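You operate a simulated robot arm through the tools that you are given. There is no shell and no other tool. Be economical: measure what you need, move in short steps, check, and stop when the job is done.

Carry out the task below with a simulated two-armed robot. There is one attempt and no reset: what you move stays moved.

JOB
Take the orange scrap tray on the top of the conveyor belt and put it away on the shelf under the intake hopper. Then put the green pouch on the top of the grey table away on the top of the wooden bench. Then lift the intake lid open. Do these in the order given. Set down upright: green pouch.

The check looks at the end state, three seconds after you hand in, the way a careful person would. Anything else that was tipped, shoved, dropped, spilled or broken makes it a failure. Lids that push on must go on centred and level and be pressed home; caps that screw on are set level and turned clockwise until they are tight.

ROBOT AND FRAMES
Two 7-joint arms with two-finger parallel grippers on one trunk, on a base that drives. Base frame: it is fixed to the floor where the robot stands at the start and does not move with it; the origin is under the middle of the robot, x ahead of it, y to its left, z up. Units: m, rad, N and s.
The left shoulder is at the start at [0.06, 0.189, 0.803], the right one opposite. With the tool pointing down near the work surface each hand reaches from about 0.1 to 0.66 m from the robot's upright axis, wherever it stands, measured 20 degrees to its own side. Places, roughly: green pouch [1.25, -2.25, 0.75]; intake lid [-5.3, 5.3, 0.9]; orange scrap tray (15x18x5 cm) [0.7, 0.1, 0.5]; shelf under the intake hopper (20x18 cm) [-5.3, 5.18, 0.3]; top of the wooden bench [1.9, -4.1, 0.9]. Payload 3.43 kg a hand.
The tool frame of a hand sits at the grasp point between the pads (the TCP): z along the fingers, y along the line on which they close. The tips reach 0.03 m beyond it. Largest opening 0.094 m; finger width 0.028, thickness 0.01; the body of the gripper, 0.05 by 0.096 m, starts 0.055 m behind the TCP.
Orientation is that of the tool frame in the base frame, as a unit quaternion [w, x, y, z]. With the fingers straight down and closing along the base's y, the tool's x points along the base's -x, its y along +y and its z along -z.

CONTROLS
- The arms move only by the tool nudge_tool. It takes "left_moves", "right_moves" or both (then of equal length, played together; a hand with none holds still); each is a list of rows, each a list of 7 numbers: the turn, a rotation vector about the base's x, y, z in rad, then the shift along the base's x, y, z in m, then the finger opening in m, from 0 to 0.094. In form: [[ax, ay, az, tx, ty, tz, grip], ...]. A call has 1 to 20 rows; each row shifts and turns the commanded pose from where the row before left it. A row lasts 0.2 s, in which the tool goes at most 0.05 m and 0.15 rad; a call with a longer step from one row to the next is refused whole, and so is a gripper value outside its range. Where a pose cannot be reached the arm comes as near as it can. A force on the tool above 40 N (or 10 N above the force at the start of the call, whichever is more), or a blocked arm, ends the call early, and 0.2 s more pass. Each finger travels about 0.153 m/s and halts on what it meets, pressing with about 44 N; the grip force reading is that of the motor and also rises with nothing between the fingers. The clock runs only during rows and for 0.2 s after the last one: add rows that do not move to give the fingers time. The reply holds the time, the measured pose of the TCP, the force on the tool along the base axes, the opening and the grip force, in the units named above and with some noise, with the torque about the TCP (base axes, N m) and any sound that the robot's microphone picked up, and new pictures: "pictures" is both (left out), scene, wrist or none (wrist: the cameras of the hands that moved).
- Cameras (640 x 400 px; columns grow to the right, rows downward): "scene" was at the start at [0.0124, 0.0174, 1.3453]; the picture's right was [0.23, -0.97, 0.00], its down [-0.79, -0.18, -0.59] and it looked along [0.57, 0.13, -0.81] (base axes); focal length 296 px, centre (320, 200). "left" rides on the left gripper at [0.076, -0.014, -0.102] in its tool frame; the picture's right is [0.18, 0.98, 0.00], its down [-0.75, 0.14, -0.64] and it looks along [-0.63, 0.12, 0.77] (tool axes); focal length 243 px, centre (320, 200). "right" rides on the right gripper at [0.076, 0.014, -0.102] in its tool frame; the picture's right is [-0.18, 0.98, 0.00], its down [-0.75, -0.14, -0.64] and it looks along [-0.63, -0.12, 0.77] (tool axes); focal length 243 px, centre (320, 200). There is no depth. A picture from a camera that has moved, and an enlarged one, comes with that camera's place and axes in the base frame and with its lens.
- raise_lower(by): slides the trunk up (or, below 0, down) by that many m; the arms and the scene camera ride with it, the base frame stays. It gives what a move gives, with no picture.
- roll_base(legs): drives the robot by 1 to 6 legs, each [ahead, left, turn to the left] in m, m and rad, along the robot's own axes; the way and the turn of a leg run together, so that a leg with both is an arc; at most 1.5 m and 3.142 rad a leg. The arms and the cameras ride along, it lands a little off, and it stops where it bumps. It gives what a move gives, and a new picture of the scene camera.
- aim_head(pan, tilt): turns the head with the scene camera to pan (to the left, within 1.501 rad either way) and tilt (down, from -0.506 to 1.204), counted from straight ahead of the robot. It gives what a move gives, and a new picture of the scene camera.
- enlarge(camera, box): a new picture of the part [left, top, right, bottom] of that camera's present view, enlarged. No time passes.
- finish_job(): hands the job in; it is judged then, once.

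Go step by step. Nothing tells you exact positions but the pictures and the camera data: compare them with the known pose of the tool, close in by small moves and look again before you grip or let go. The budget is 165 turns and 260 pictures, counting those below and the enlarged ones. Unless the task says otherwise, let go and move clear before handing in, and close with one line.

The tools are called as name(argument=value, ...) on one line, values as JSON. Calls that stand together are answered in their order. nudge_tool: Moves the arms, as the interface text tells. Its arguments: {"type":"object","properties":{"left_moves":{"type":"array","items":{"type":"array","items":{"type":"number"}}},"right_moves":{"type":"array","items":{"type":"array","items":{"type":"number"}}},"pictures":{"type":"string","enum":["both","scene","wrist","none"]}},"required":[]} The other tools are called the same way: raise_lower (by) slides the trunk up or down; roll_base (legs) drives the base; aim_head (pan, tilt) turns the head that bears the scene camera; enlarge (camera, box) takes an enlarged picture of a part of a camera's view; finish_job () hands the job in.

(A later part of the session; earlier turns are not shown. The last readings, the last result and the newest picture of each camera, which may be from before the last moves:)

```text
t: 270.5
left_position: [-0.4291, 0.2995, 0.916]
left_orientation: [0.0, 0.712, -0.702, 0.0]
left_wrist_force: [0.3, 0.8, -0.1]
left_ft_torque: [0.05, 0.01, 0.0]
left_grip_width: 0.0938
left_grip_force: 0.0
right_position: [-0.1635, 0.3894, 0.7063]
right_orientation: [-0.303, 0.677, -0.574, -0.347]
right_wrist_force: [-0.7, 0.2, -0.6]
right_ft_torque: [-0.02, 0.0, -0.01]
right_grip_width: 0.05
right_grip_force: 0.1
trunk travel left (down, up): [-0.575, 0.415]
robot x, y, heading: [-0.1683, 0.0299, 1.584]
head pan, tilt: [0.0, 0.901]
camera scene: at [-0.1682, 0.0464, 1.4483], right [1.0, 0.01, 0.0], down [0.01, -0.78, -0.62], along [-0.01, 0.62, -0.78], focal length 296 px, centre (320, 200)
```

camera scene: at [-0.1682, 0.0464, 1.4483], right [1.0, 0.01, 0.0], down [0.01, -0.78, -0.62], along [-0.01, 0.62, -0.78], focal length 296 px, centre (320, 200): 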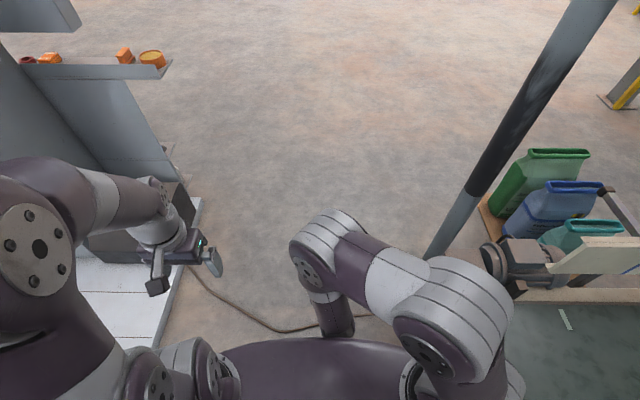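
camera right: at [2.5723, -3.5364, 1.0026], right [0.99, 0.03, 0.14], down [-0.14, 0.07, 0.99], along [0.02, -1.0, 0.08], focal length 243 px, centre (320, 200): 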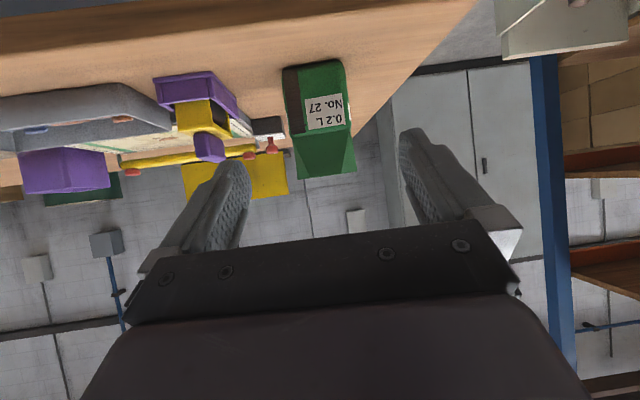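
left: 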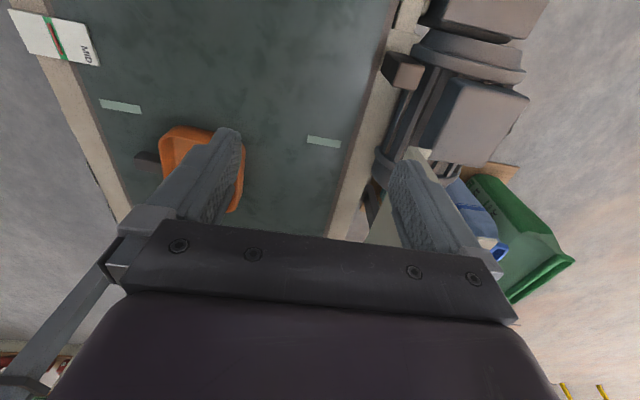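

roll_base(legs=[[0.1, 0.04, -0.005], [1.2, 0, 0], [1.03, 0, 0], [0, 0, 1.1]])

```text
t: 285.2
left_position: [-0.564, 2.2793, 0.9154]
left_orientation: [0.0, 0.973, -0.233, -0.001]
left_wrist_force: [0.2, -0.2, 0.0]
left_ft_torque: [-0.04, 0.0, -0.01]
left_grip_width: 0.094
left_grip_force: 0.0
right_position: [-0.521, 2.5557, 0.7057]
right_orientation: [-0.079, 0.877, -0.14, -0.454]
right_wrist_force: [0.3, -0.3, 0.3]
right_ft_torque: [0.0, -0.01, 0.01]
right_grip_width: 0.0501
right_grip_force: 0.0
trunk travel left (down, up): [-0.575, 0.415]
robot x, y, heading: [-0.2031, 2.381, 2.67]
head pan, tilt: [0.0, 0.901]
camera scene: at [-0.2184, 2.3909, 1.4483], right [0.45, 0.89, 0.0], down [0.7, -0.35, -0.62], along [-0.55, 0.28, -0.78], focal length 296 px, centre (320, 200)
```

scene: 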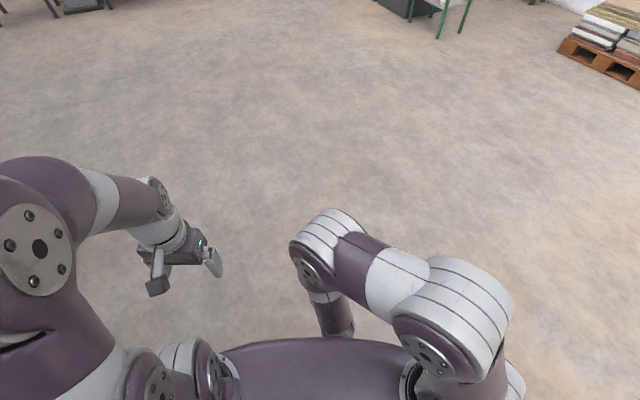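

roll_base(legs=[[1.4, 0, 0], [1.4, 0, 0], [1.1, 0, 0], [0, 0, -1.1], [-0.05, 1.4, 0]])

aim_head(pan=0.0, tilt=0.7)

```text
t: 313.4
left_position: [-5.3388, 4.3926, 0.9153]
left_orientation: [0.0, 0.709, -0.706, -0.001]
left_wrist_force: [-0.1, -0.1, 0.1]
left_ft_torque: [0.01, 0.0, -0.02]
left_grip_width: 0.0942
left_grip_force: 0.1
right_position: [-5.0746, 4.4809, 0.7061]
right_orientation: [-0.303, 0.676, -0.576, -0.347]
right_wrist_force: [0.2, 0.9, 0.2]
right_ft_torque: [0.01, 0.02, -0.01]
right_grip_width: 0.0498
right_grip_force: 0.1
trunk travel left (down, up): [-0.575, 0.415]
robot x, y, heading: [-5.0779, 4.1202, 1.575]
head pan, tilt: [0.0, 0.901]
camera scene: at [-5.082, 4.1375, 1.4483], right [1.0, 0.01, 0.0], down [0.0, -0.78, -0.62], along [0.0, 0.62, -0.78], focal length 296 px, centre (320, 200)
```

scene: 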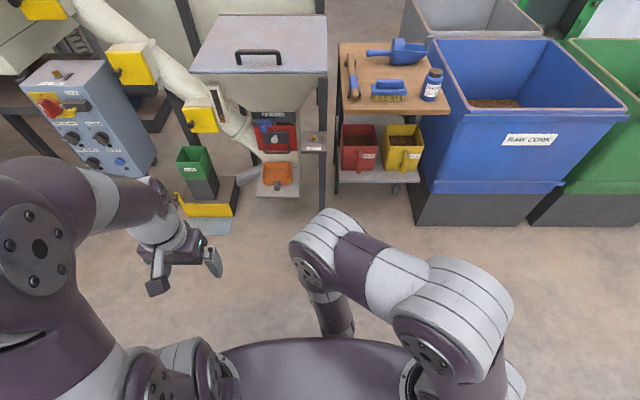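

```text
t: 314.1
left_position: [-5.3392, 4.3931, 0.9152]
left_orientation: [0.0, 0.709, -0.705, 0.0]
left_wrist_force: [-0.3, 0.2, 0.6]
left_ft_torque: [0.01, 0.02, -0.01]
left_grip_width: 0.094
left_grip_force: 0.0
right_position: [-5.0738, 4.4813, 0.7061]
right_orientation: [-0.304, 0.676, -0.576, -0.346]
right_wrist_force: [0.2, 1.0, 0.4]
right_ft_torque: [0.0, 0.01, -0.03]
right_grip_width: 0.0497
right_grip_force: 0.1
trunk travel left (down, up): [-0.575, 0.415]
robot x, y, heading: [-5.0855, 4.124, 1.577]
head pan, tilt: [0.0, 0.7]
camera scene: at [-5.0816, 4.147, 1.4644], right [1.0, 0.01, 0.0], down [0.0, -0.64, -0.76], along [0.0, 0.76, -0.64], focal length 296 px, centre (320, 200)
```

scene: 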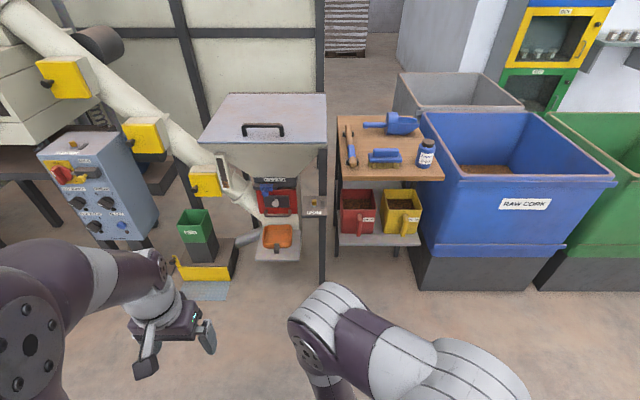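

The tray is still in place. Now the lid: I'll zoom in on it and its bar handle.

enlarge(camera="scene", box=[190, 80, 350, 180])

```text
4.00 times, centred on (270, 130) of scene
camera zoom: at [-5.0816, 4.147, 1.4644], right [1.0, 0.01, 0.0], down [0.0, -0.64, -0.76], along [0.0, 0.76, -0.64], focal length 1182 px, centre (520, 480)
```

zoom: 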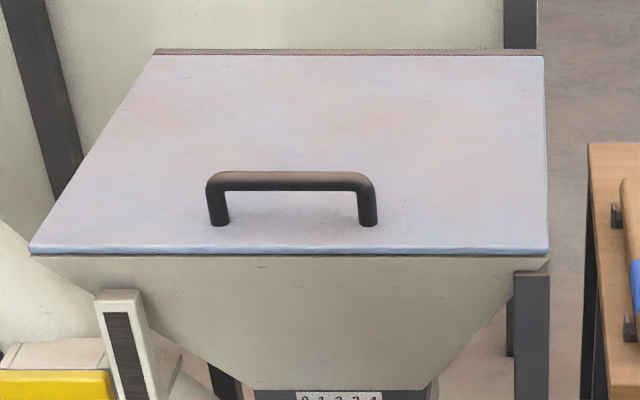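

The handle is a round bar and the lid hinges at the back, roughly 0.5 m deep. I'll use the left hand to grip the bar front-to-back with a forward pitch, so I turn the left hand now and tuck the right one away.

nudge_tool(left_moves=[[0, 0, -0.143, 0, 0, 0.01, 0.094], [0, 0, -0.143, 0, 0, 0.01, 0.094], [0, 0, -0.143, 0, 0, 0.01, 0.094], [0, 0, -0.143, 0, 0, 0.01, 0.094], [0, 0, -0.143, 0, 0, 0.01, 0.094], [0, 0, -0.143, 0, 0, 0, 0.094], [0, 0, -0.143, 0, 0, 0, 0.094], [0, 0, -0.143, 0, 0, 0, 0.094], [0, 0, -0.143, 0, 0, 0, 0.094], [0, 0, -0.143, 0, 0, 0, 0.094], [0, 0, -0.141, 0, 0, 0, 0.094], [0.131, 0, 0, 0, 0, 0, 0.094], [0.131, 0, 0, 0, 0, 0, 0.094], [0.131, 0, 0, 0, 0, 0, 0.094], [0.131, 0, 0, 0, 0, 0, 0.094], [0.131, 0, 0, 0, 0, 0, 0.094], [0.131, 0, 0, 0, 0, 0, 0.094], [0, 0, 0, 0, 0, 0, 0.094]], right_moves=[[0, 0, 0, 0.02, -0.02, 0.01, 0.05], [0, 0, 0, 0.02, -0.02, 0.01, 0.05], [0, 0, 0, 0.02, -0.02, 0.01, 0.05], [0, 0, 0, 0.02, -0.02, 0.01, 0.05], [0, 0, 0, 0.02, -0.02, 0.01, 0.05], [0, 0, 0, 0.02, -0.02, 0.01, 0.05], [0, 0, 0, 0.02, 0, 0.01, 0.05], [0, 0, 0, 0, 0, 0.01, 0.05], [0, 0, 0, 0, 0, 0, 0.05], [0, 0, 0, 0, 0, 0, 0.05], [0, 0, 0, 0, 0, 0, 0.05], [0, 0, 0, 0, 0, 0, 0.05], [0, 0, 0, 0, 0, 0, 0.05], [0, 0, 0, 0, 0, 0, 0.05], [0, 0, 0, 0, 0, 0, 0.05], [0, 0, 0, 0, 0, 0, 0.05], [0, 0, 0, 0, 0, 0, 0.05], [0, 0, 0, 0, 0, 0, 0.05]])

```text
t: 314.8
left_position: [-5.3378, 4.391, 0.936]
left_orientation: [-0.001, -0.596, 0.803, 0.0]
left_wrist_force: [-1.0, -1.1, 0.5]
left_ft_torque: [-0.03, -0.04, 0.01]
left_grip_width: 0.0938
left_grip_force: 0.0
right_position: [-5.0843, 4.4947, 0.7496]
right_orientation: [-0.305, 0.615, -0.582, -0.436]
right_wrist_force: [-0.1, 0.8, 0.4]
right_ft_torque: [-0.02, -0.05, 0.02]
right_grip_width: 0.0504
right_grip_force: 0.0
trunk travel left (down, up): [-0.575, 0.415]
robot x, y, heading: [-5.0799, 4.1189, 1.575]
head pan, tilt: [0.0, 0.7]
stopped in row 3 (right hand): the arm was blocked; the commanded pose is now the measured one
camera scene: at [-5.0816, 4.147, 1.4644], right [1.0, 0.01, 0.0], down [0.0, -0.64, -0.76], along [0.0, 0.76, -0.64], focal length 296 px, centre (320, 200)
camera right: at [-5.0837, 4.3681, 0.7285], right [-0.95, -0.05, 0.29], down [0.3, -0.21, 0.93], along [0.01, 0.98, 0.21], focal length 243 px, centre (320, 200)
camera left: at [-5.3471, 4.3141, 1.0399], right [-0.99, 0.11, 0.0], down [0.09, 0.76, 0.64], along [0.07, 0.64, -0.77], focal length 243 px, centre (320, 200)
```

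scene: 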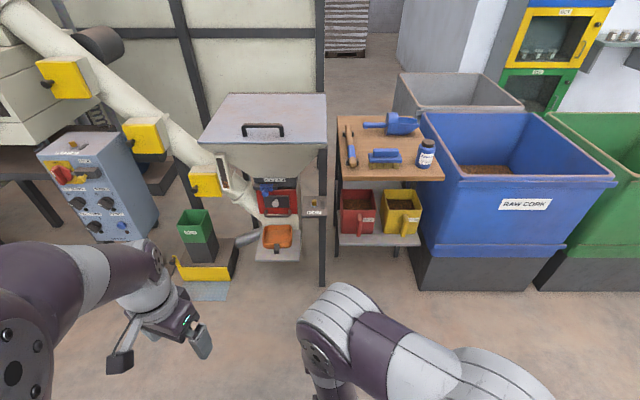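
right: 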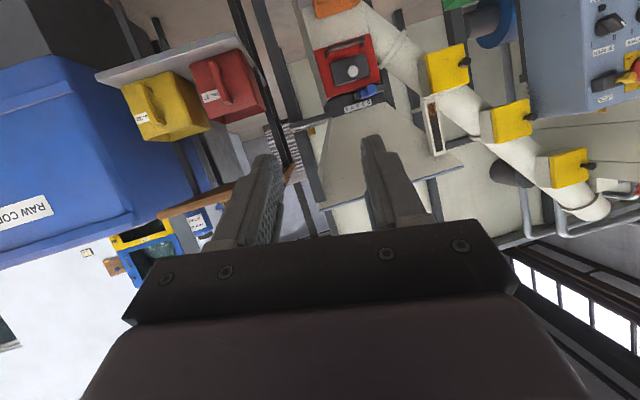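
left: 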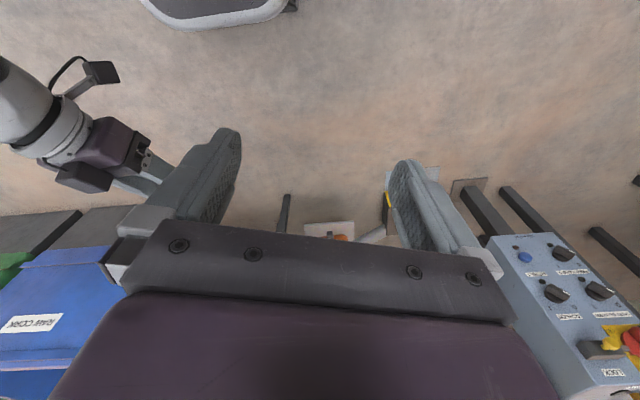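

The right arm hit its own fold limit, so I'll shift it sideways only. The left hand keeps turning.

nudge_tool(left_moves=[[0, 0, -0.1425, 0, 0, 0.01, 0.094], [0, 0, -0.1425, 0, 0, 0.01, 0.094], [0, 0, -0.1425, 0, 0, 0.01, 0.094], [0, 0, -0.1425, 0, 0, 0, 0.094], [0, 0, -0.1425, 0, 0, 0, 0.094], [0, 0, -0.1425, 0, 0, 0, 0.094], [0, 0, -0.1425, 0, 0, 0, 0.094], [0, 0, -0.1425, 0, 0, 0, 0.094], [0.131, 0, 0, 0, 0, 0, 0.094], [0.131, 0, 0, 0, 0, 0, 0.094], [0.131, 0, 0, 0, 0, 0, 0.094], [0.131, 0, 0, 0, 0, 0, 0.094], [0.131, 0, 0, 0, 0, 0, 0.094], [0.131, 0, 0, 0, 0, 0, 0.094], [0, 0, 0, 0, 0, 0, 0.094]], pictures="both")

nudge_tool(right_moves=[[0, 0, 0, 0.03, 0, 0, 0.05], [0, 0, 0, 0.03, 0, 0, 0.05], [0, 0, 0, 0.03, 0, 0, 0.05], [0, 0, 0, 0.03, 0, 0, 0.05]], pictures="none")

```text
t: 318.0
left_position: [-5.3673, 4.467, 1.0225]
left_orientation: [0.025, -0.065, 0.922, 0.381]
left_wrist_force: [-0.1, -0.8, 0.1]
left_ft_torque: [0.0, -0.02, 0.01]
left_grip_width: 0.094
left_grip_force: 0.2
left hand out of reach, approached as far as the arm can: row 11, 12, 13, 14
right_position: [-5.087, 4.4936, 0.7506]
right_orientation: [-0.305, 0.615, -0.581, -0.437]
right_wrist_force: [0.5, 0.1, -0.1]
right_ft_torque: [-0.02, 0.02, -0.02]
right_grip_width: 0.0502
right_grip_force: 0.0
trunk travel left (down, up): [-0.575, 0.415]
robot x, y, heading: [-5.082, 4.1221, 1.576]
head pan, tilt: [0.0, 0.7]
camera scene: at [-5.0821, 4.1474, 1.4644], right [1.0, 0.01, 0.0], down [0.0, -0.64, -0.76], along [0.0, 0.76, -0.64], focal length 296 px, centre (320, 200)
camera left: at [-5.4395, 4.3755, 1.0794], right [-0.32, 0.67, 0.67], down [0.73, -0.28, 0.63], along [0.61, 0.69, -0.4], focal length 243 px, centre (320, 200)
```

scene: 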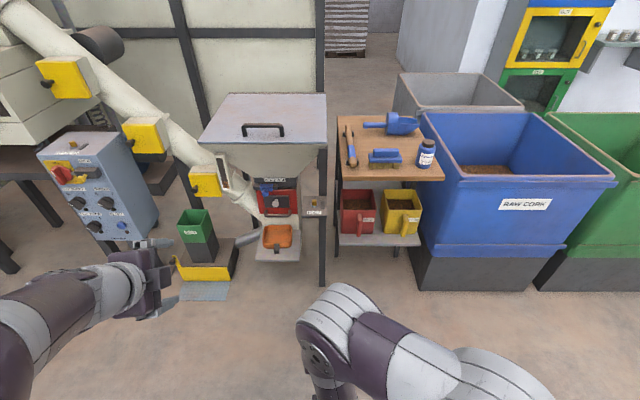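
left: 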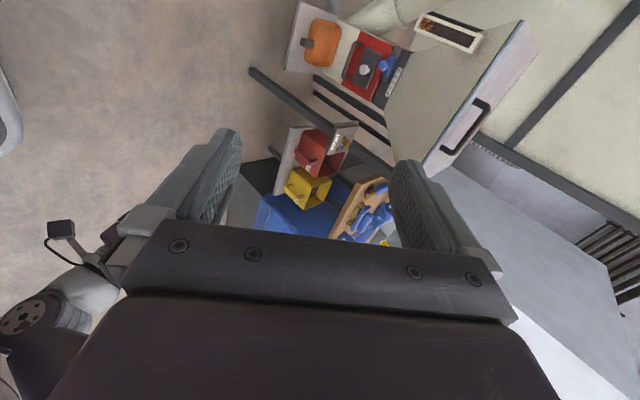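

```text
t: 319.0
left_position: [-5.3654, 4.466, 1.0245]
left_orientation: [0.025, -0.065, 0.922, 0.381]
left_wrist_force: [0.0, 0.6, 0.4]
left_ft_torque: [0.0, 0.03, 0.05]
left_grip_width: 0.0942
left_grip_force: 0.0
right_position: [-4.9652, 4.4956, 0.7505]
right_orientation: [-0.305, 0.615, -0.581, -0.437]
right_wrist_force: [-0.3, 0.2, 0.8]
right_ft_torque: [-0.01, 0.05, 0.02]
right_grip_width: 0.05
right_grip_force: 0.0
trunk travel left (down, up): [-0.575, 0.415]
robot x, y, heading: [-5.0838, 4.1242, 1.578]
head pan, tilt: [0.0, 0.7]
```

The bar centre triangulates cleanly to (-5.302, 5.198, 0.952). I'll raise the trunk and drive in close with both hands well above everything.

raise_lower(by=0.25)

roll_base(legs=[[0.3, 0.04, -0.004], [0.22, 0, 0]])

```text
t: 321.6
left_position: [-5.3661, 4.4646, 1.2723]
left_orientation: [0.025, -0.063, 0.922, 0.381]
left_wrist_force: [-0.1, 0.3, 0.5]
left_ft_torque: [-0.02, 0.01, -0.01]
left_grip_width: 0.0943
left_grip_force: 0.1
right_position: [-4.9661, 4.4958, 1.0015]
right_orientation: [-0.306, 0.616, -0.581, -0.436]
right_wrist_force: [0.0, 0.2, 0.8]
right_ft_torque: [0.0, 0.02, 0.03]
right_grip_width: 0.0501
right_grip_force: 0.1
trunk travel left (down, up): [-0.825, 0.165]
robot x, y, heading: [-5.0805, 4.1201, 1.577]
head pan, tilt: [0.0, 0.7]
```

```text
t: 324.9
left_position: [-5.4094, 4.9816, 1.2738]
left_orientation: [0.025, -0.065, 0.922, 0.38]
left_wrist_force: [0.4, 0.0, 0.0]
left_ft_torque: [-0.01, 0.02, -0.01]
left_grip_width: 0.0942
left_grip_force: 0.2
right_position: [-5.0096, 5.0122, 1.0012]
right_orientation: [-0.305, 0.617, -0.579, -0.437]
right_wrist_force: [-0.1, -0.3, 0.7]
right_ft_torque: [-0.03, 0.0, -0.01]
right_grip_width: 0.0502
right_grip_force: 0.0
trunk travel left (down, up): [-0.825, 0.165]
robot x, y, heading: [-5.124, 4.6362, 1.581]
head pan, tilt: [0.0, 0.7]
camera scene: at [-5.1246, 4.6627, 1.7145], right [1.0, 0.01, 0.0], down [0.01, -0.64, -0.77], along [-0.01, 0.77, -0.64], focal length 296 px, centre (320, 200)
```

scene: 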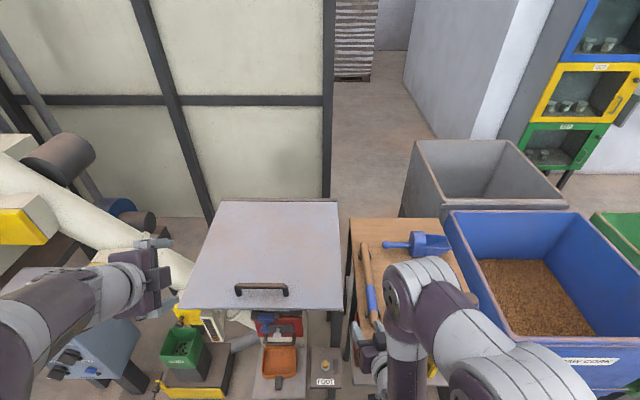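

enlarge(camera="scene", box=[170, 190, 350, 320])

enlarge(camera="left", box=[0, 0, 640, 400])

```text
3.08 times, centred on (260, 255) of scene
camera zoom: at [-5.1246, 4.6627, 1.7145], right [1.0, 0.01, 0.0], down [0.01, -0.64, -0.77], along [-0.01, 0.77, -0.64], focal length 910 px, centre (505, 31)
```

zoom: 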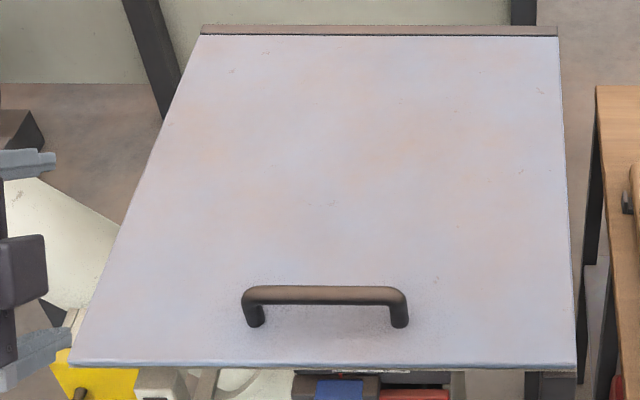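

```text
1.00 times, centred on (320, 200) of left (not enlarged: the box is as wide or as high as the picture)
camera zoom: at [-5.4827, 4.8901, 1.3295], right [-0.32, 0.67, 0.67], down [0.73, -0.28, 0.63], along [0.61, 0.69, -0.4], focal length 243 px, centre (320, 200)
```

zoom: 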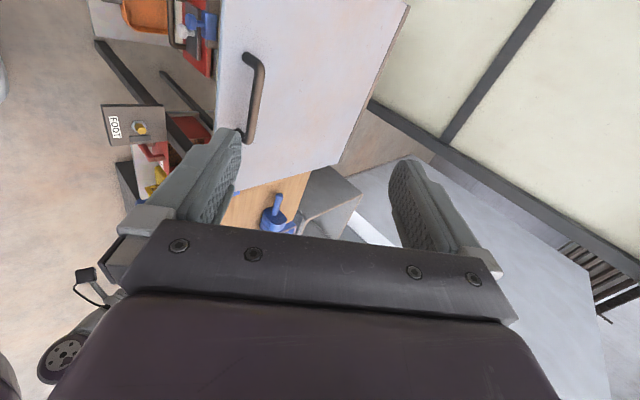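

nudge_tool(left_moves=[[0, 0.099, -0.099, 0.013, 0.015, -0.03, 0.094], [0, 0, 0, 0.013, 0.015, -0.03, 0.08], [0, 0, 0, 0.013, 0.015, -0.03, 0.06], [0, 0, 0, 0.013, 0.015, -0.03, 0.05], [0, 0, 0, 0.013, 0.015, -0.03, 0.05], [0, 0, 0, 0.013, 0.015, -0.03, 0.05], [0, 0, 0, 0.013, 0.015, -0.03, 0.05], [0, 0, 0, 0.012, 0.014, -0.032, 0.05], [0, 0, 0, 0, 0, 0, 0.05]])

enlarge(camera="scene", box=[170, 190, 350, 320])

```text
t: 326.9
left_position: [-5.2819, 5.1319, 1.1341]
left_orientation: [-0.002, -0.001, 0.924, 0.383]
left_wrist_force: [-0.3, 0.3, 0.3]
left_ft_torque: [-0.05, 0.0, 0.0]
left_grip_width: 0.0497
left_grip_force: 0.0
left hand out of reach, approached as far as the arm can: row 1, 2, 3, 4, 5, 6
right_position: [-5.0105, 5.0102, 1.0018]
right_orientation: [-0.305, 0.617, -0.579, -0.438]
right_wrist_force: [0.3, -0.6, 0.7]
right_ft_torque: [0.01, -0.01, -0.02]
right_grip_width: 0.0497
right_grip_force: 0.0
trunk travel left (down, up): [-0.825, 0.165]
robot x, y, heading: [-5.1261, 4.6359, 1.584]
head pan, tilt: [0.0, 0.7]
camera scene: at [-5.1249, 4.6616, 1.7145], right [1.0, 0.01, 0.0], down [0.01, -0.64, -0.77], along [-0.01, 0.77, -0.64], focal length 296 px, centre (320, 200)
camera left: at [-5.3576, 5.049, 1.1984], right [-0.18, 0.7, 0.69], down [0.76, -0.35, 0.55], along [0.63, 0.63, -0.46], focal length 243 px, centre (320, 200)
```

scene: 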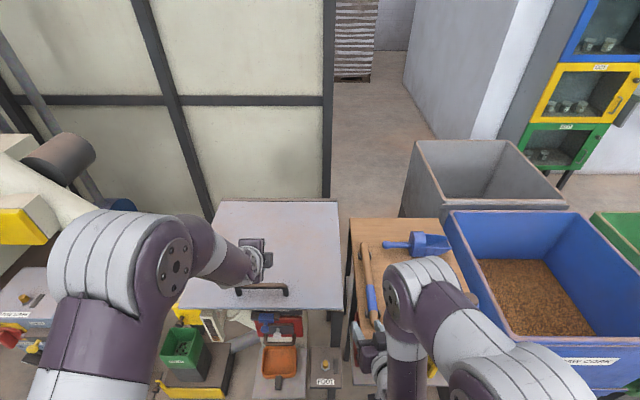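
left: 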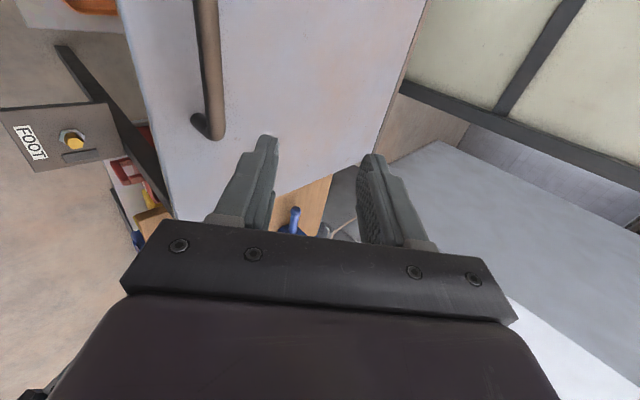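

```text
3.08 times, centred on (260, 255) of scene
camera zoom: at [-5.1249, 4.6616, 1.7145], right [1.0, 0.01, 0.0], down [0.01, -0.64, -0.77], along [-0.01, 0.77, -0.64], focal length 910 px, centre (505, 31)
```

zoom: 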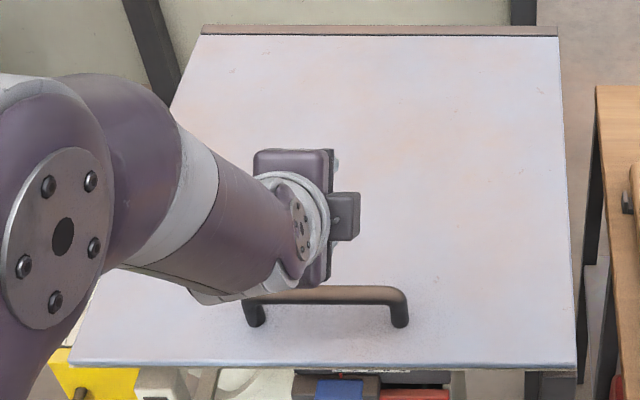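

nudge_tool(left_moves=[[0, 0, 0, -0.005, -0.006, -0.02, 0.05], [0, 0, 0, -0.005, -0.006, -0.02, 0.05], [0, 0, 0, -0.005, -0.006, -0.02, 0.05], [0, 0, 0, -0.005, -0.006, -0.02, 0.05], [0, 0, 0, -0.004, -0.007, -0.022, 0.05], [0, 0, 0, 0, 0, 0, 0.05]])

enlarge(camera="scene", box=[200, 240, 340, 330])

```text
t: 328.3
left_position: [-5.3075, 5.1023, 1.0328]
left_orientation: [-0.002, 0.001, 0.925, 0.381]
left_wrist_force: [0.6, -0.7, 0.2]
left_ft_torque: [0.0, 0.03, -0.02]
left_grip_width: 0.0499
left_grip_force: 0.0
right_position: [-5.0096, 5.0126, 0.9998]
right_orientation: [-0.306, 0.616, -0.579, -0.438]
right_wrist_force: [-0.2, -0.1, -0.5]
right_ft_torque: [0.0, 0.02, -0.02]
right_grip_width: 0.0499
right_grip_force: 0.1
trunk travel left (down, up): [-0.825, 0.165]
robot x, y, heading: [-5.1299, 4.6379, 1.577]
head pan, tilt: [0.0, 0.7]
camera scene: at [-5.1244, 4.6631, 1.7145], right [1.0, 0.01, 0.0], down [0.01, -0.64, -0.77], along [-0.01, 0.76, -0.64], focal length 296 px, centre (320, 200)
camera left: at [-5.383, 5.0182, 1.0964], right [-0.18, 0.7, 0.69], down [0.76, -0.35, 0.55], along [0.63, 0.63, -0.46], focal length 243 px, centre (320, 200)
```

scene: 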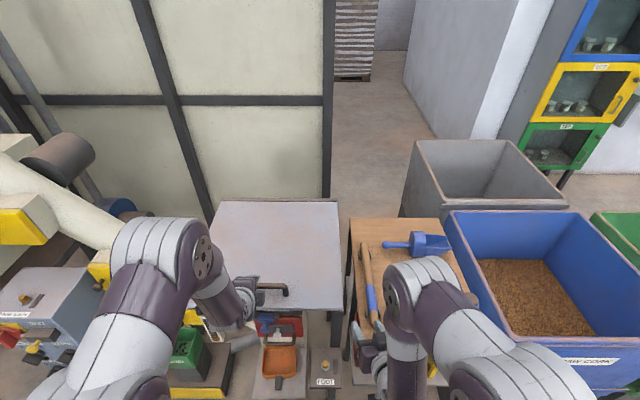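
left: 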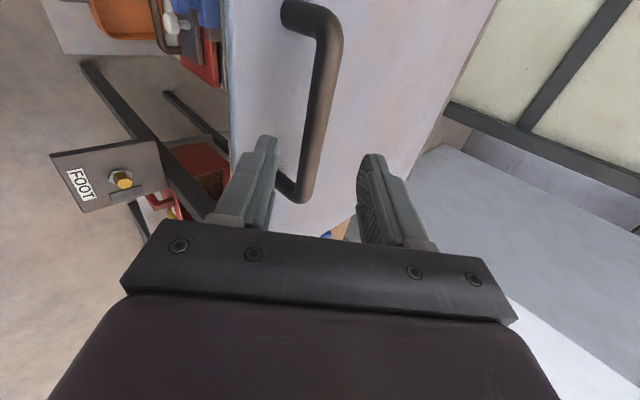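

```text
4.44 times, centred on (270, 285) of scene
camera zoom: at [-5.1244, 4.6631, 1.7145], right [1.0, 0.01, 0.0], down [0.01, -0.64, -0.77], along [-0.01, 0.76, -0.64], focal length 1314 px, centre (542, -178)
```

zoom: 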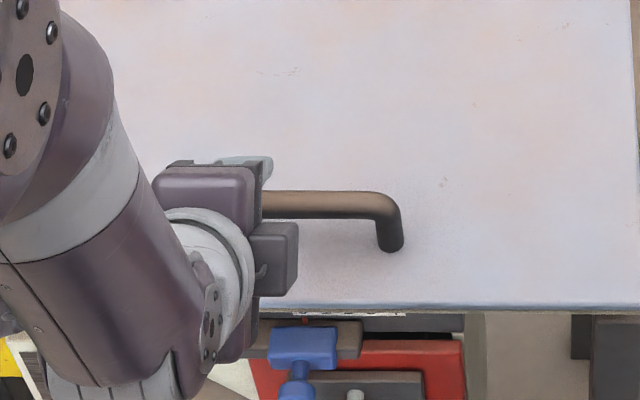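

nudge_tool(left_moves=[[0, 0, 0, 0, 0.0141, -0.0141, 0.05], [0, 0, 0, 0, 0.0141, -0.0141, 0.05], [0, 0, 0, 0, 0.0141, -0.0141, 0.05], [0, 0, 0, 0, 0.0141, -0.0141, 0.05], [0, 0, 0, 0, 0.0141, -0.0141, 0.05], [0, 0, 0, 0, 0, 0, 0.05]], pictures="wrist")

enlarge(camera="left", box=[200, 80, 440, 240])

```text
t: 329.4
left_position: [-5.3068, 5.1516, 0.9768]
left_orientation: [-0.002, -0.001, 0.925, 0.381]
left_wrist_force: [0.4, -16.4, 22.0]
left_ft_torque: [-0.88, -0.13, -0.01]
left_grip_width: 0.0483
left_grip_force: 0.1
right_position: [-5.0103, 5.009, 1.0027]
right_orientation: [-0.307, 0.616, -0.578, -0.439]
right_wrist_force: [0.3, 0.2, 0.7]
right_ft_torque: [-0.05, 0.01, 0.01]
right_grip_width: 0.05
right_grip_force: 0.1
trunk travel left (down, up): [-0.825, 0.165]
robot x, y, heading: [-5.1233, 4.6377, 1.577]
head pan, tilt: [0.0, 0.7]
stopped in row 5 (left hand): the force on the tool passed its limit (the readings are from after the stop); the commanded pose is now the measured one
camera left: at [-5.3821, 5.068, 1.0411], right [-0.18, 0.7, 0.69], down [0.76, -0.35, 0.55], along [0.63, 0.62, -0.46], focal length 243 px, centre (320, 200)
```

left: 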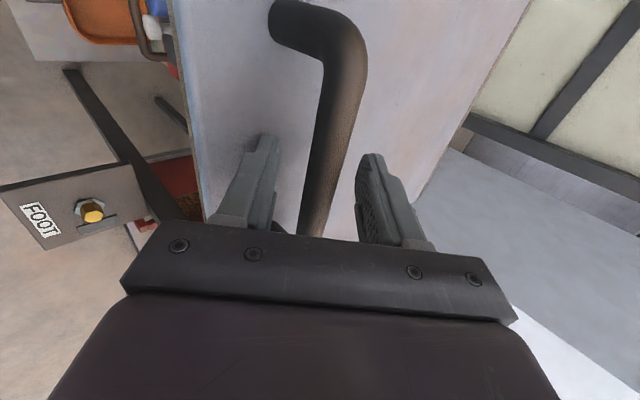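

```text
2.50 times, centred on (320, 160) of left
camera zoom: at [-5.3821, 5.068, 1.0411], right [-0.18, 0.7, 0.69], down [0.76, -0.35, 0.55], along [0.63, 0.62, -0.46], focal length 606 px, centre (320, 300)
```

zoom: 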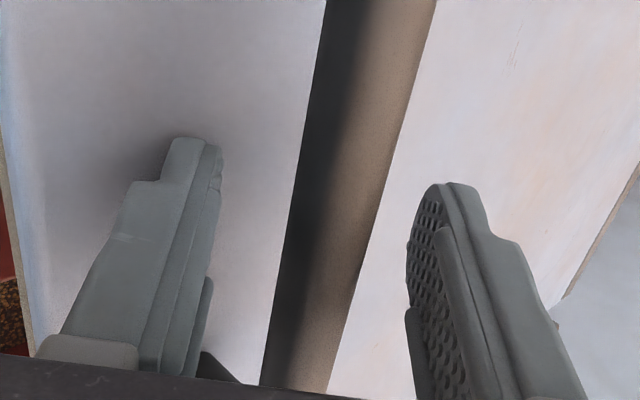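

The lower finger tip touched the lid before the bar was between the pads. A vertical grasp needs less room under the bar, so I'll back off and turn the hand straight down above it.

nudge_tool(left_moves=[[0, 0, 0, 0, -0.0141, 0.0141, 0.05], [0, 0, 0, 0, -0.0141, 0.0141, 0.05], [0, 0, 0, 0, -0.0141, 0.0241, 0.05], [-0.131, 0, 0, 0, 0, 0.02, 0.05], [-0.131, 0, 0, 0, 0.01, 0.01, 0.05], [-0.131, 0, 0, 0, 0.015, 0, 0.05], [-0.131, 0, 0, 0, 0.015, 0, 0.05], [-0.131, 0, 0, 0, 0.02, 0, 0.05], [-0.131, 0, 0, 0, 0.02, 0, 0.05], [0, 0, 0, 0, 0, 0, 0.05]])

enlarge(camera="scene", box=[200, 240, 340, 330])

```text
t: 331.6
left_position: [-5.3085, 5.1874, 1.0604]
left_orientation: [-0.003, 0.0, 1.0, -0.004]
left_wrist_force: [-0.1, -0.2, -0.2]
left_ft_torque: [0.03, 0.02, -0.01]
left_grip_width: 0.0501
left_grip_force: 0.1
left hand out of reach, approached as far as the arm can: row 6
right_position: [-5.0113, 5.0111, 1.001]
right_orientation: [-0.306, 0.616, -0.58, -0.437]
right_wrist_force: [0.2, 0.2, 0.0]
right_ft_torque: [-0.01, 0.0, -0.03]
right_grip_width: 0.0501
right_grip_force: 0.0
trunk travel left (down, up): [-0.825, 0.165]
robot x, y, heading: [-5.1249, 4.6364, 1.583]
head pan, tilt: [0.0, 0.7]
camera scene: at [-5.1247, 4.6621, 1.7145], right [1.0, 0.01, 0.0], down [0.01, -0.64, -0.77], along [-0.01, 0.77, -0.64], focal length 296 px, centre (320, 200)
camera left: at [-5.3838, 5.1729, 1.1625], right [-0.18, 0.98, -0.01], down [0.76, 0.15, 0.64], along [0.63, 0.11, -0.77], focal length 243 px, centre (320, 200)
```

scene: 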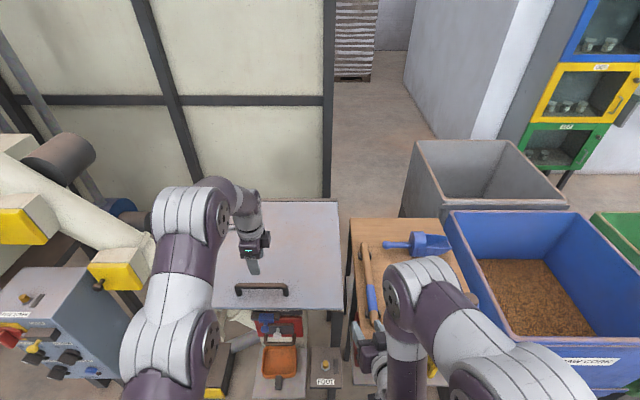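
left: 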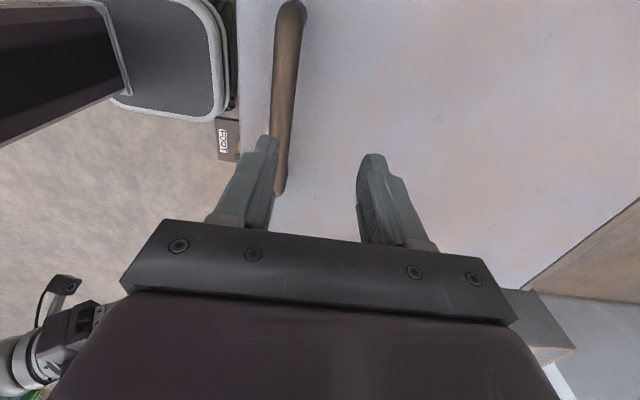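

```text
4.44 times, centred on (270, 285) of scene
camera zoom: at [-5.1247, 4.6621, 1.7145], right [1.0, 0.01, 0.0], down [0.01, -0.64, -0.77], along [-0.01, 0.77, -0.64], focal length 1314 px, centre (542, -178)
```

zoom: 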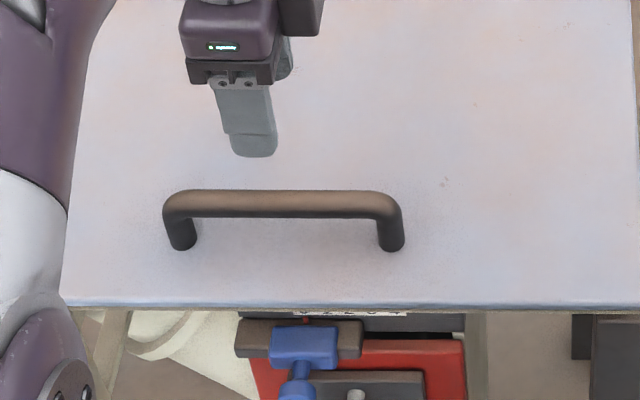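

Solving in the side plane puts the bar at y≈5.158, z≈0.978, with the lid top at about 0.93. I'll shift back 3 cm and descend over the bar.

nudge_tool(left_moves=[[0, 0, 0, 0, -0.015, 0, 0.05], [0, 0, 0, 0, -0.014, 0, 0.05], [0, 0, 0, 0, 0, -0.015, 0.05], [0, 0, 0, 0, 0, -0.01, 0.05], [0, 0, 0, 0, 0, 0, 0.05]], pictures="wrist")

enlarge(camera="scene", box=[200, 240, 340, 330])

```text
t: 332.8
left_position: [-5.3096, 5.1587, 1.0315]
left_orientation: [-0.003, 0.0, 1.0, -0.004]
left_wrist_force: [0.5, -0.5, -0.2]
left_ft_torque: [0.0, 0.01, -0.03]
left_grip_width: 0.0503
left_grip_force: 0.2
right_position: [-5.0103, 5.0116, 1.0003]
right_orientation: [-0.305, 0.616, -0.579, -0.438]
right_wrist_force: [-1.0, 0.3, 0.4]
right_ft_torque: [0.02, -0.01, 0.01]
right_grip_width: 0.05
right_grip_force: 0.1
trunk travel left (down, up): [-0.825, 0.165]
robot x, y, heading: [-5.1242, 4.6385, 1.581]
head pan, tilt: [0.0, 0.7]
camera left: at [-5.3844, 5.1445, 1.1365], right [-0.18, 0.98, -0.01], down [0.76, 0.15, 0.64], along [0.63, 0.11, -0.77], focal length 243 px, centre (320, 200)
```

left: 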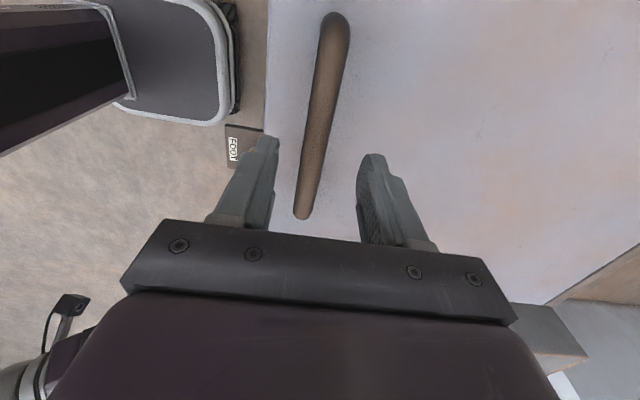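

```text
4.44 times, centred on (270, 285) of scene
camera zoom: at [-5.1246, 4.6629, 1.7145], right [1.0, 0.01, 0.0], down [0.01, -0.64, -0.77], along [-0.01, 0.77, -0.64], focal length 1314 px, centre (542, -178)
```

zoom: 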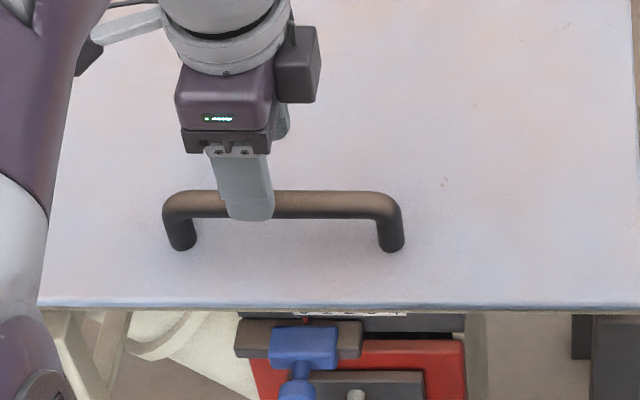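

nudge_tool(left_moves=[[0, 0, 0, 0, 0, -0.015, 0.05], [0, 0, 0, 0, 0, -0.015, 0.05], [0, 0, 0, 0, 0, -0.013, 0.05], [0, 0, 0, 0, 0, 0, 0.05]], pictures="wrist")

enlarge(camera="scene", box=[200, 240, 340, 330])

```text
t: 333.8
left_position: [-5.3101, 5.1576, 0.9895]
left_orientation: [-0.002, 0.0, 1.0, -0.004]
left_wrist_force: [-0.7, 0.6, -0.4]
left_ft_torque: [0.01, 0.0, -0.01]
left_grip_width: 0.0503
left_grip_force: 0.0
right_position: [-5.0095, 5.0117, 1.0013]
right_orientation: [-0.305, 0.616, -0.579, -0.438]
right_wrist_force: [0.5, 0.6, -0.8]
right_ft_torque: [-0.03, 0.0, -0.02]
right_grip_width: 0.0501
right_grip_force: 0.0
trunk travel left (down, up): [-0.825, 0.165]
robot x, y, heading: [-5.1253, 4.6366, 1.577]
head pan, tilt: [0.0, 0.7]
camera left: at [-5.3845, 5.1434, 1.093], right [-0.18, 0.98, -0.01], down [0.76, 0.15, 0.64], along [0.63, 0.11, -0.77], focal length 243 px, centre (320, 200)
```

left: 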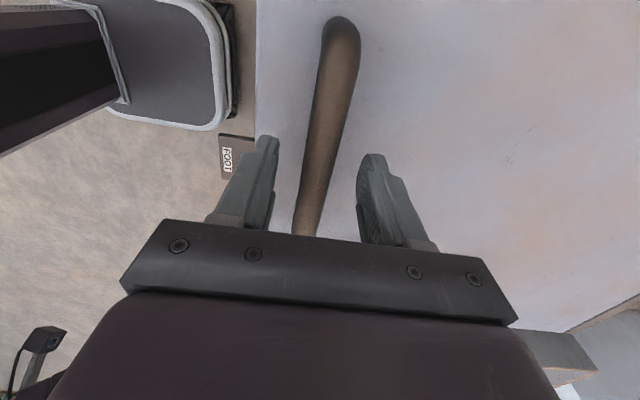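

```text
4.44 times, centred on (270, 285) of scene
camera zoom: at [-5.1246, 4.6631, 1.7145], right [1.0, 0.01, 0.0], down [0.01, -0.64, -0.76], along [-0.01, 0.76, -0.64], focal length 1314 px, centre (542, -178)
```

zoom: 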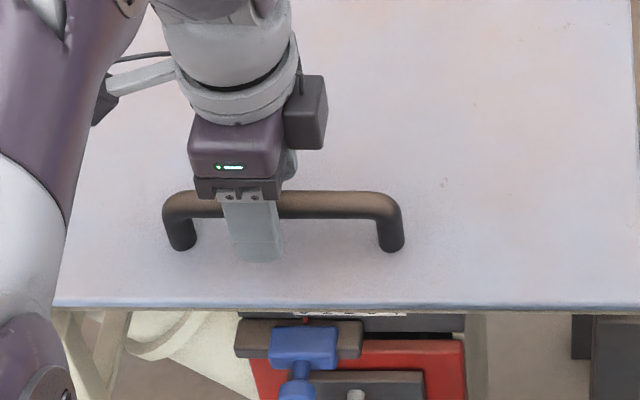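

The bar sits between the fingers. I'll close on it and make a small test lift.

nudge_tool(left_moves=[[0, 0, 0, 0, 0, 0, 0.03], [0, 0, 0, 0, 0, 0, 0.01], [0, 0, 0, 0, 0, 0, 0.0], [0, 0, 0, 0, 0, 0, 0.0], [0, 0, 0, 0, 0, 0.01, 0.0], [0, 0, 0, 0, 0, 0.01, 0.0], [0, 0, 0, 0, 0, 0.01, 0.0]])

```text
t: 335.4
left_position: [-5.3087, 5.16, 1.0186]
left_orientation: [-0.002, -0.001, 1.0, -0.004]
left_wrist_force: [2.1, 2.2, -5.1]
left_ft_torque: [0.0, -0.09, 0.14]
left_grip_width: 0.0177
left_grip_force: 45.2
right_position: [-5.0105, 5.0139, 1.0003]
right_orientation: [-0.306, 0.616, -0.58, -0.437]
right_wrist_force: [0.7, 0.3, -0.4]
right_ft_torque: [0.0, 0.02, 0.01]
right_grip_width: 0.0502
right_grip_force: 0.1
trunk travel left (down, up): [-0.825, 0.165]
robot x, y, heading: [-5.1274, 4.6372, 1.577]
head pan, tilt: [0.0, 0.7]
camera scene: at [-5.1245, 4.6651, 1.7144], right [1.0, 0.01, 0.0], down [0.01, -0.64, -0.76], along [-0.01, 0.76, -0.65], focal length 296 px, centre (320, 200)
camera left: at [-5.3846, 5.1455, 1.1233], right [-0.18, 0.98, -0.01], down [0.76, 0.15, 0.64], along [0.63, 0.11, -0.77], focal length 243 px, centre (320, 200)
```

scene: 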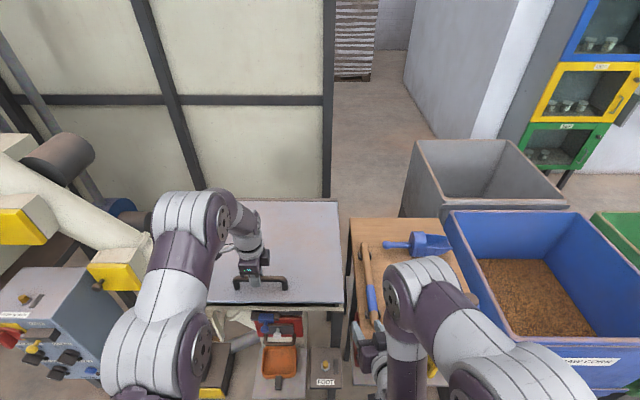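
left: 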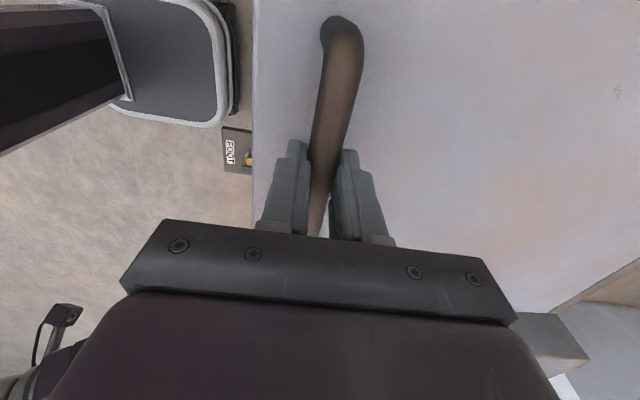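

The lid lifts easily, at about 5 N. I'll follow the hinge arc upward.

nudge_tool(left_moves=[[0, 0, 0, 0, 0.005, 0.0236, 0.0], [0, 0, 0, 0, 0.007, 0.0257, 0.0], [0, 0, 0, 0, 0.0084, 0.0254, 0.0], [0, 0, 0, 0, 0.0098, 0.0248, 0.0], [0, 0, 0, 0, 0.0113, 0.0241, 0.0], [0, 0, 0, 0, 0, 0, 0.0]], pictures="scene")

```text
t: 336.8
left_position: [-5.3098, 5.1889, 1.1209]
left_orientation: [-0.001, 0.002, 1.0, -0.006]
left_wrist_force: [-1.6, 23.6, -13.2]
left_ft_torque: [0.5, 0.42, 0.08]
left_grip_width: 0.0177
left_grip_force: 44.9
left hand out of reach, approached as far as the arm can: row 5
right_position: [-5.0105, 5.017, 0.9981]
right_orientation: [-0.304, 0.617, -0.58, -0.436]
right_wrist_force: [0.4, -0.2, -0.1]
right_ft_torque: [0.0, -0.01, 0.01]
right_grip_width: 0.05
right_grip_force: 0.1
trunk travel left (down, up): [-0.825, 0.165]
robot x, y, heading: [-5.123, 4.6351, 1.582]
head pan, tilt: [0.0, 0.7]
camera scene: at [-5.1258, 4.6726, 1.7142], right [1.0, 0.01, 0.0], down [0.01, -0.65, -0.76], along [-0.01, 0.76, -0.65], focal length 296 px, centre (320, 200)
```

scene: 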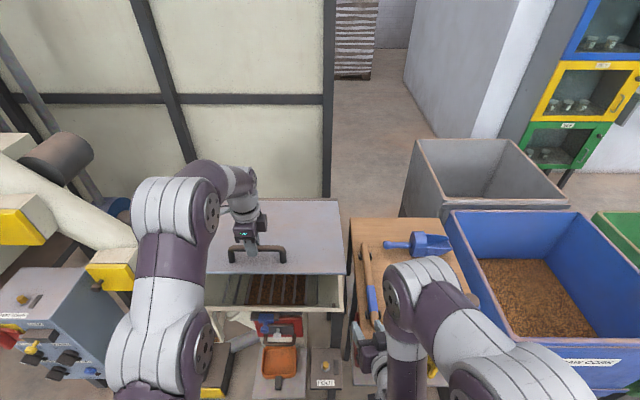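

The lid is up about 18° and the left hand is at its reach. The handle would end up on the far side, so I'll bring the right hand under the lid's front edge to push it the rest of the way. First I'll level the right hand and move it in front of the gap.

nudge_tool(right_moves=[[0, 0, -0.1, -0.02, -0.01, 0.01, 0.03], [0, 0, -0.107, -0.02, -0.01, 0.01, 0.01], [0.15, -0.065, 0, -0.03, 0, 0.005, 0.0], [0.15, -0.065, 0, -0.03, 0, 0.005, 0.0], [0.15, 0, 0, -0.03, 0, 0, 0.0], [0, 0, 0, -0.03, 0, 0, 0.0], [0, 0, 0, 0, 0, 0, 0.0]])

enlarge(camera="scene", box=[200, 200, 400, 330])

```text
refused: row 3 steps farther than a row can; nothing moved
```

```text
3.08 times, centred on (300, 265) of scene
camera zoom: at [-5.1258, 4.6726, 1.7142], right [1.0, 0.01, 0.0], down [0.01, -0.65, -0.76], along [-0.01, 0.76, -0.65], focal length 910 px, centre (382, 0)
```

zoom: 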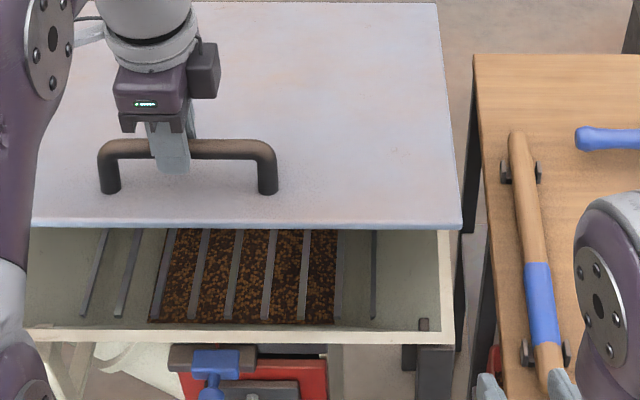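

nudge_tool(right_moves=[[0, 0, -0.1, -0.02, -0.01, 0.01, 0.03], [0, 0, -0.107, -0.02, -0.01, 0.01, 0.01], [0.13, -0.065, 0, -0.03, 0, 0.005, 0.0], [0.13, -0.065, 0, -0.03, 0, 0.005, 0.0], [0.145, 0, 0, -0.03, 0, 0, 0.0], [0.04, 0, 0, -0.03, 0, 0, 0.0], [0, 0, 0, 0, 0, 0, 0.0]])

enlarge(camera="scene", box=[200, 200, 400, 330])

```text
t: 337.6
left_position: [-5.3087, 5.1898, 1.1201]
left_orientation: [-0.002, -0.001, 1.0, -0.003]
left_wrist_force: [0.0, 19.5, -11.9]
left_ft_torque: [0.53, -1.02, 0.02]
left_grip_width: 0.0176
left_grip_force: 45.3
right_position: [-5.036, 5.0266, 1.0311]
right_orientation: [0.427, -0.479, 0.652, 0.403]
right_wrist_force: [-0.6, 0.6, 0.5]
right_ft_torque: [0.0, 0.0, 0.02]
right_grip_width: 0.0002
right_grip_force: 32.9
trunk travel left (down, up): [-0.825, 0.165]
robot x, y, heading: [-5.1253, 4.6351, 1.579]
head pan, tilt: [0.0, 0.7]
stopped in row 4 (right hand): the arm was blocked; the commanded pose is now the measured one
camera scene: at [-5.1254, 4.671, 1.7142], right [1.0, 0.01, 0.0], down [0.01, -0.65, -0.76], along [-0.01, 0.76, -0.65], focal length 296 px, centre (320, 200)
camera right: at [-5.0792, 4.9135, 0.9933], right [-0.92, 0.26, 0.29], down [0.16, -0.42, 0.89], along [0.36, 0.87, 0.35], focal length 243 px, centre (320, 200)
```

scene: 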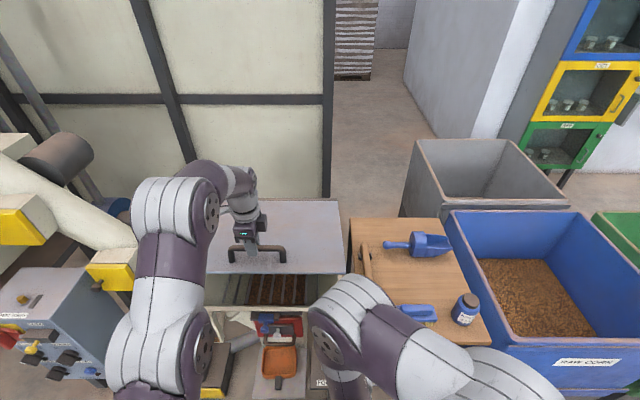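
right: 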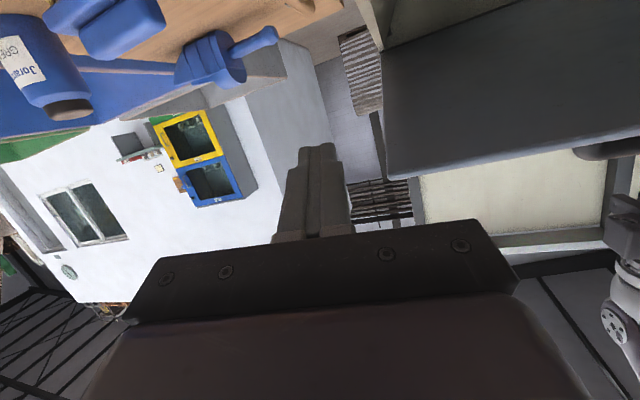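

```text
3.08 times, centred on (300, 265) of scene
camera zoom: at [-5.1254, 4.671, 1.7142], right [1.0, 0.01, 0.0], down [0.01, -0.65, -0.76], along [-0.01, 0.76, -0.65], focal length 910 px, centre (382, 0)
```

zoom: 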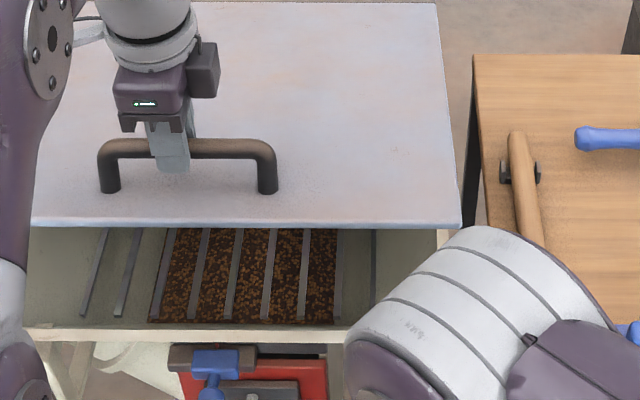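

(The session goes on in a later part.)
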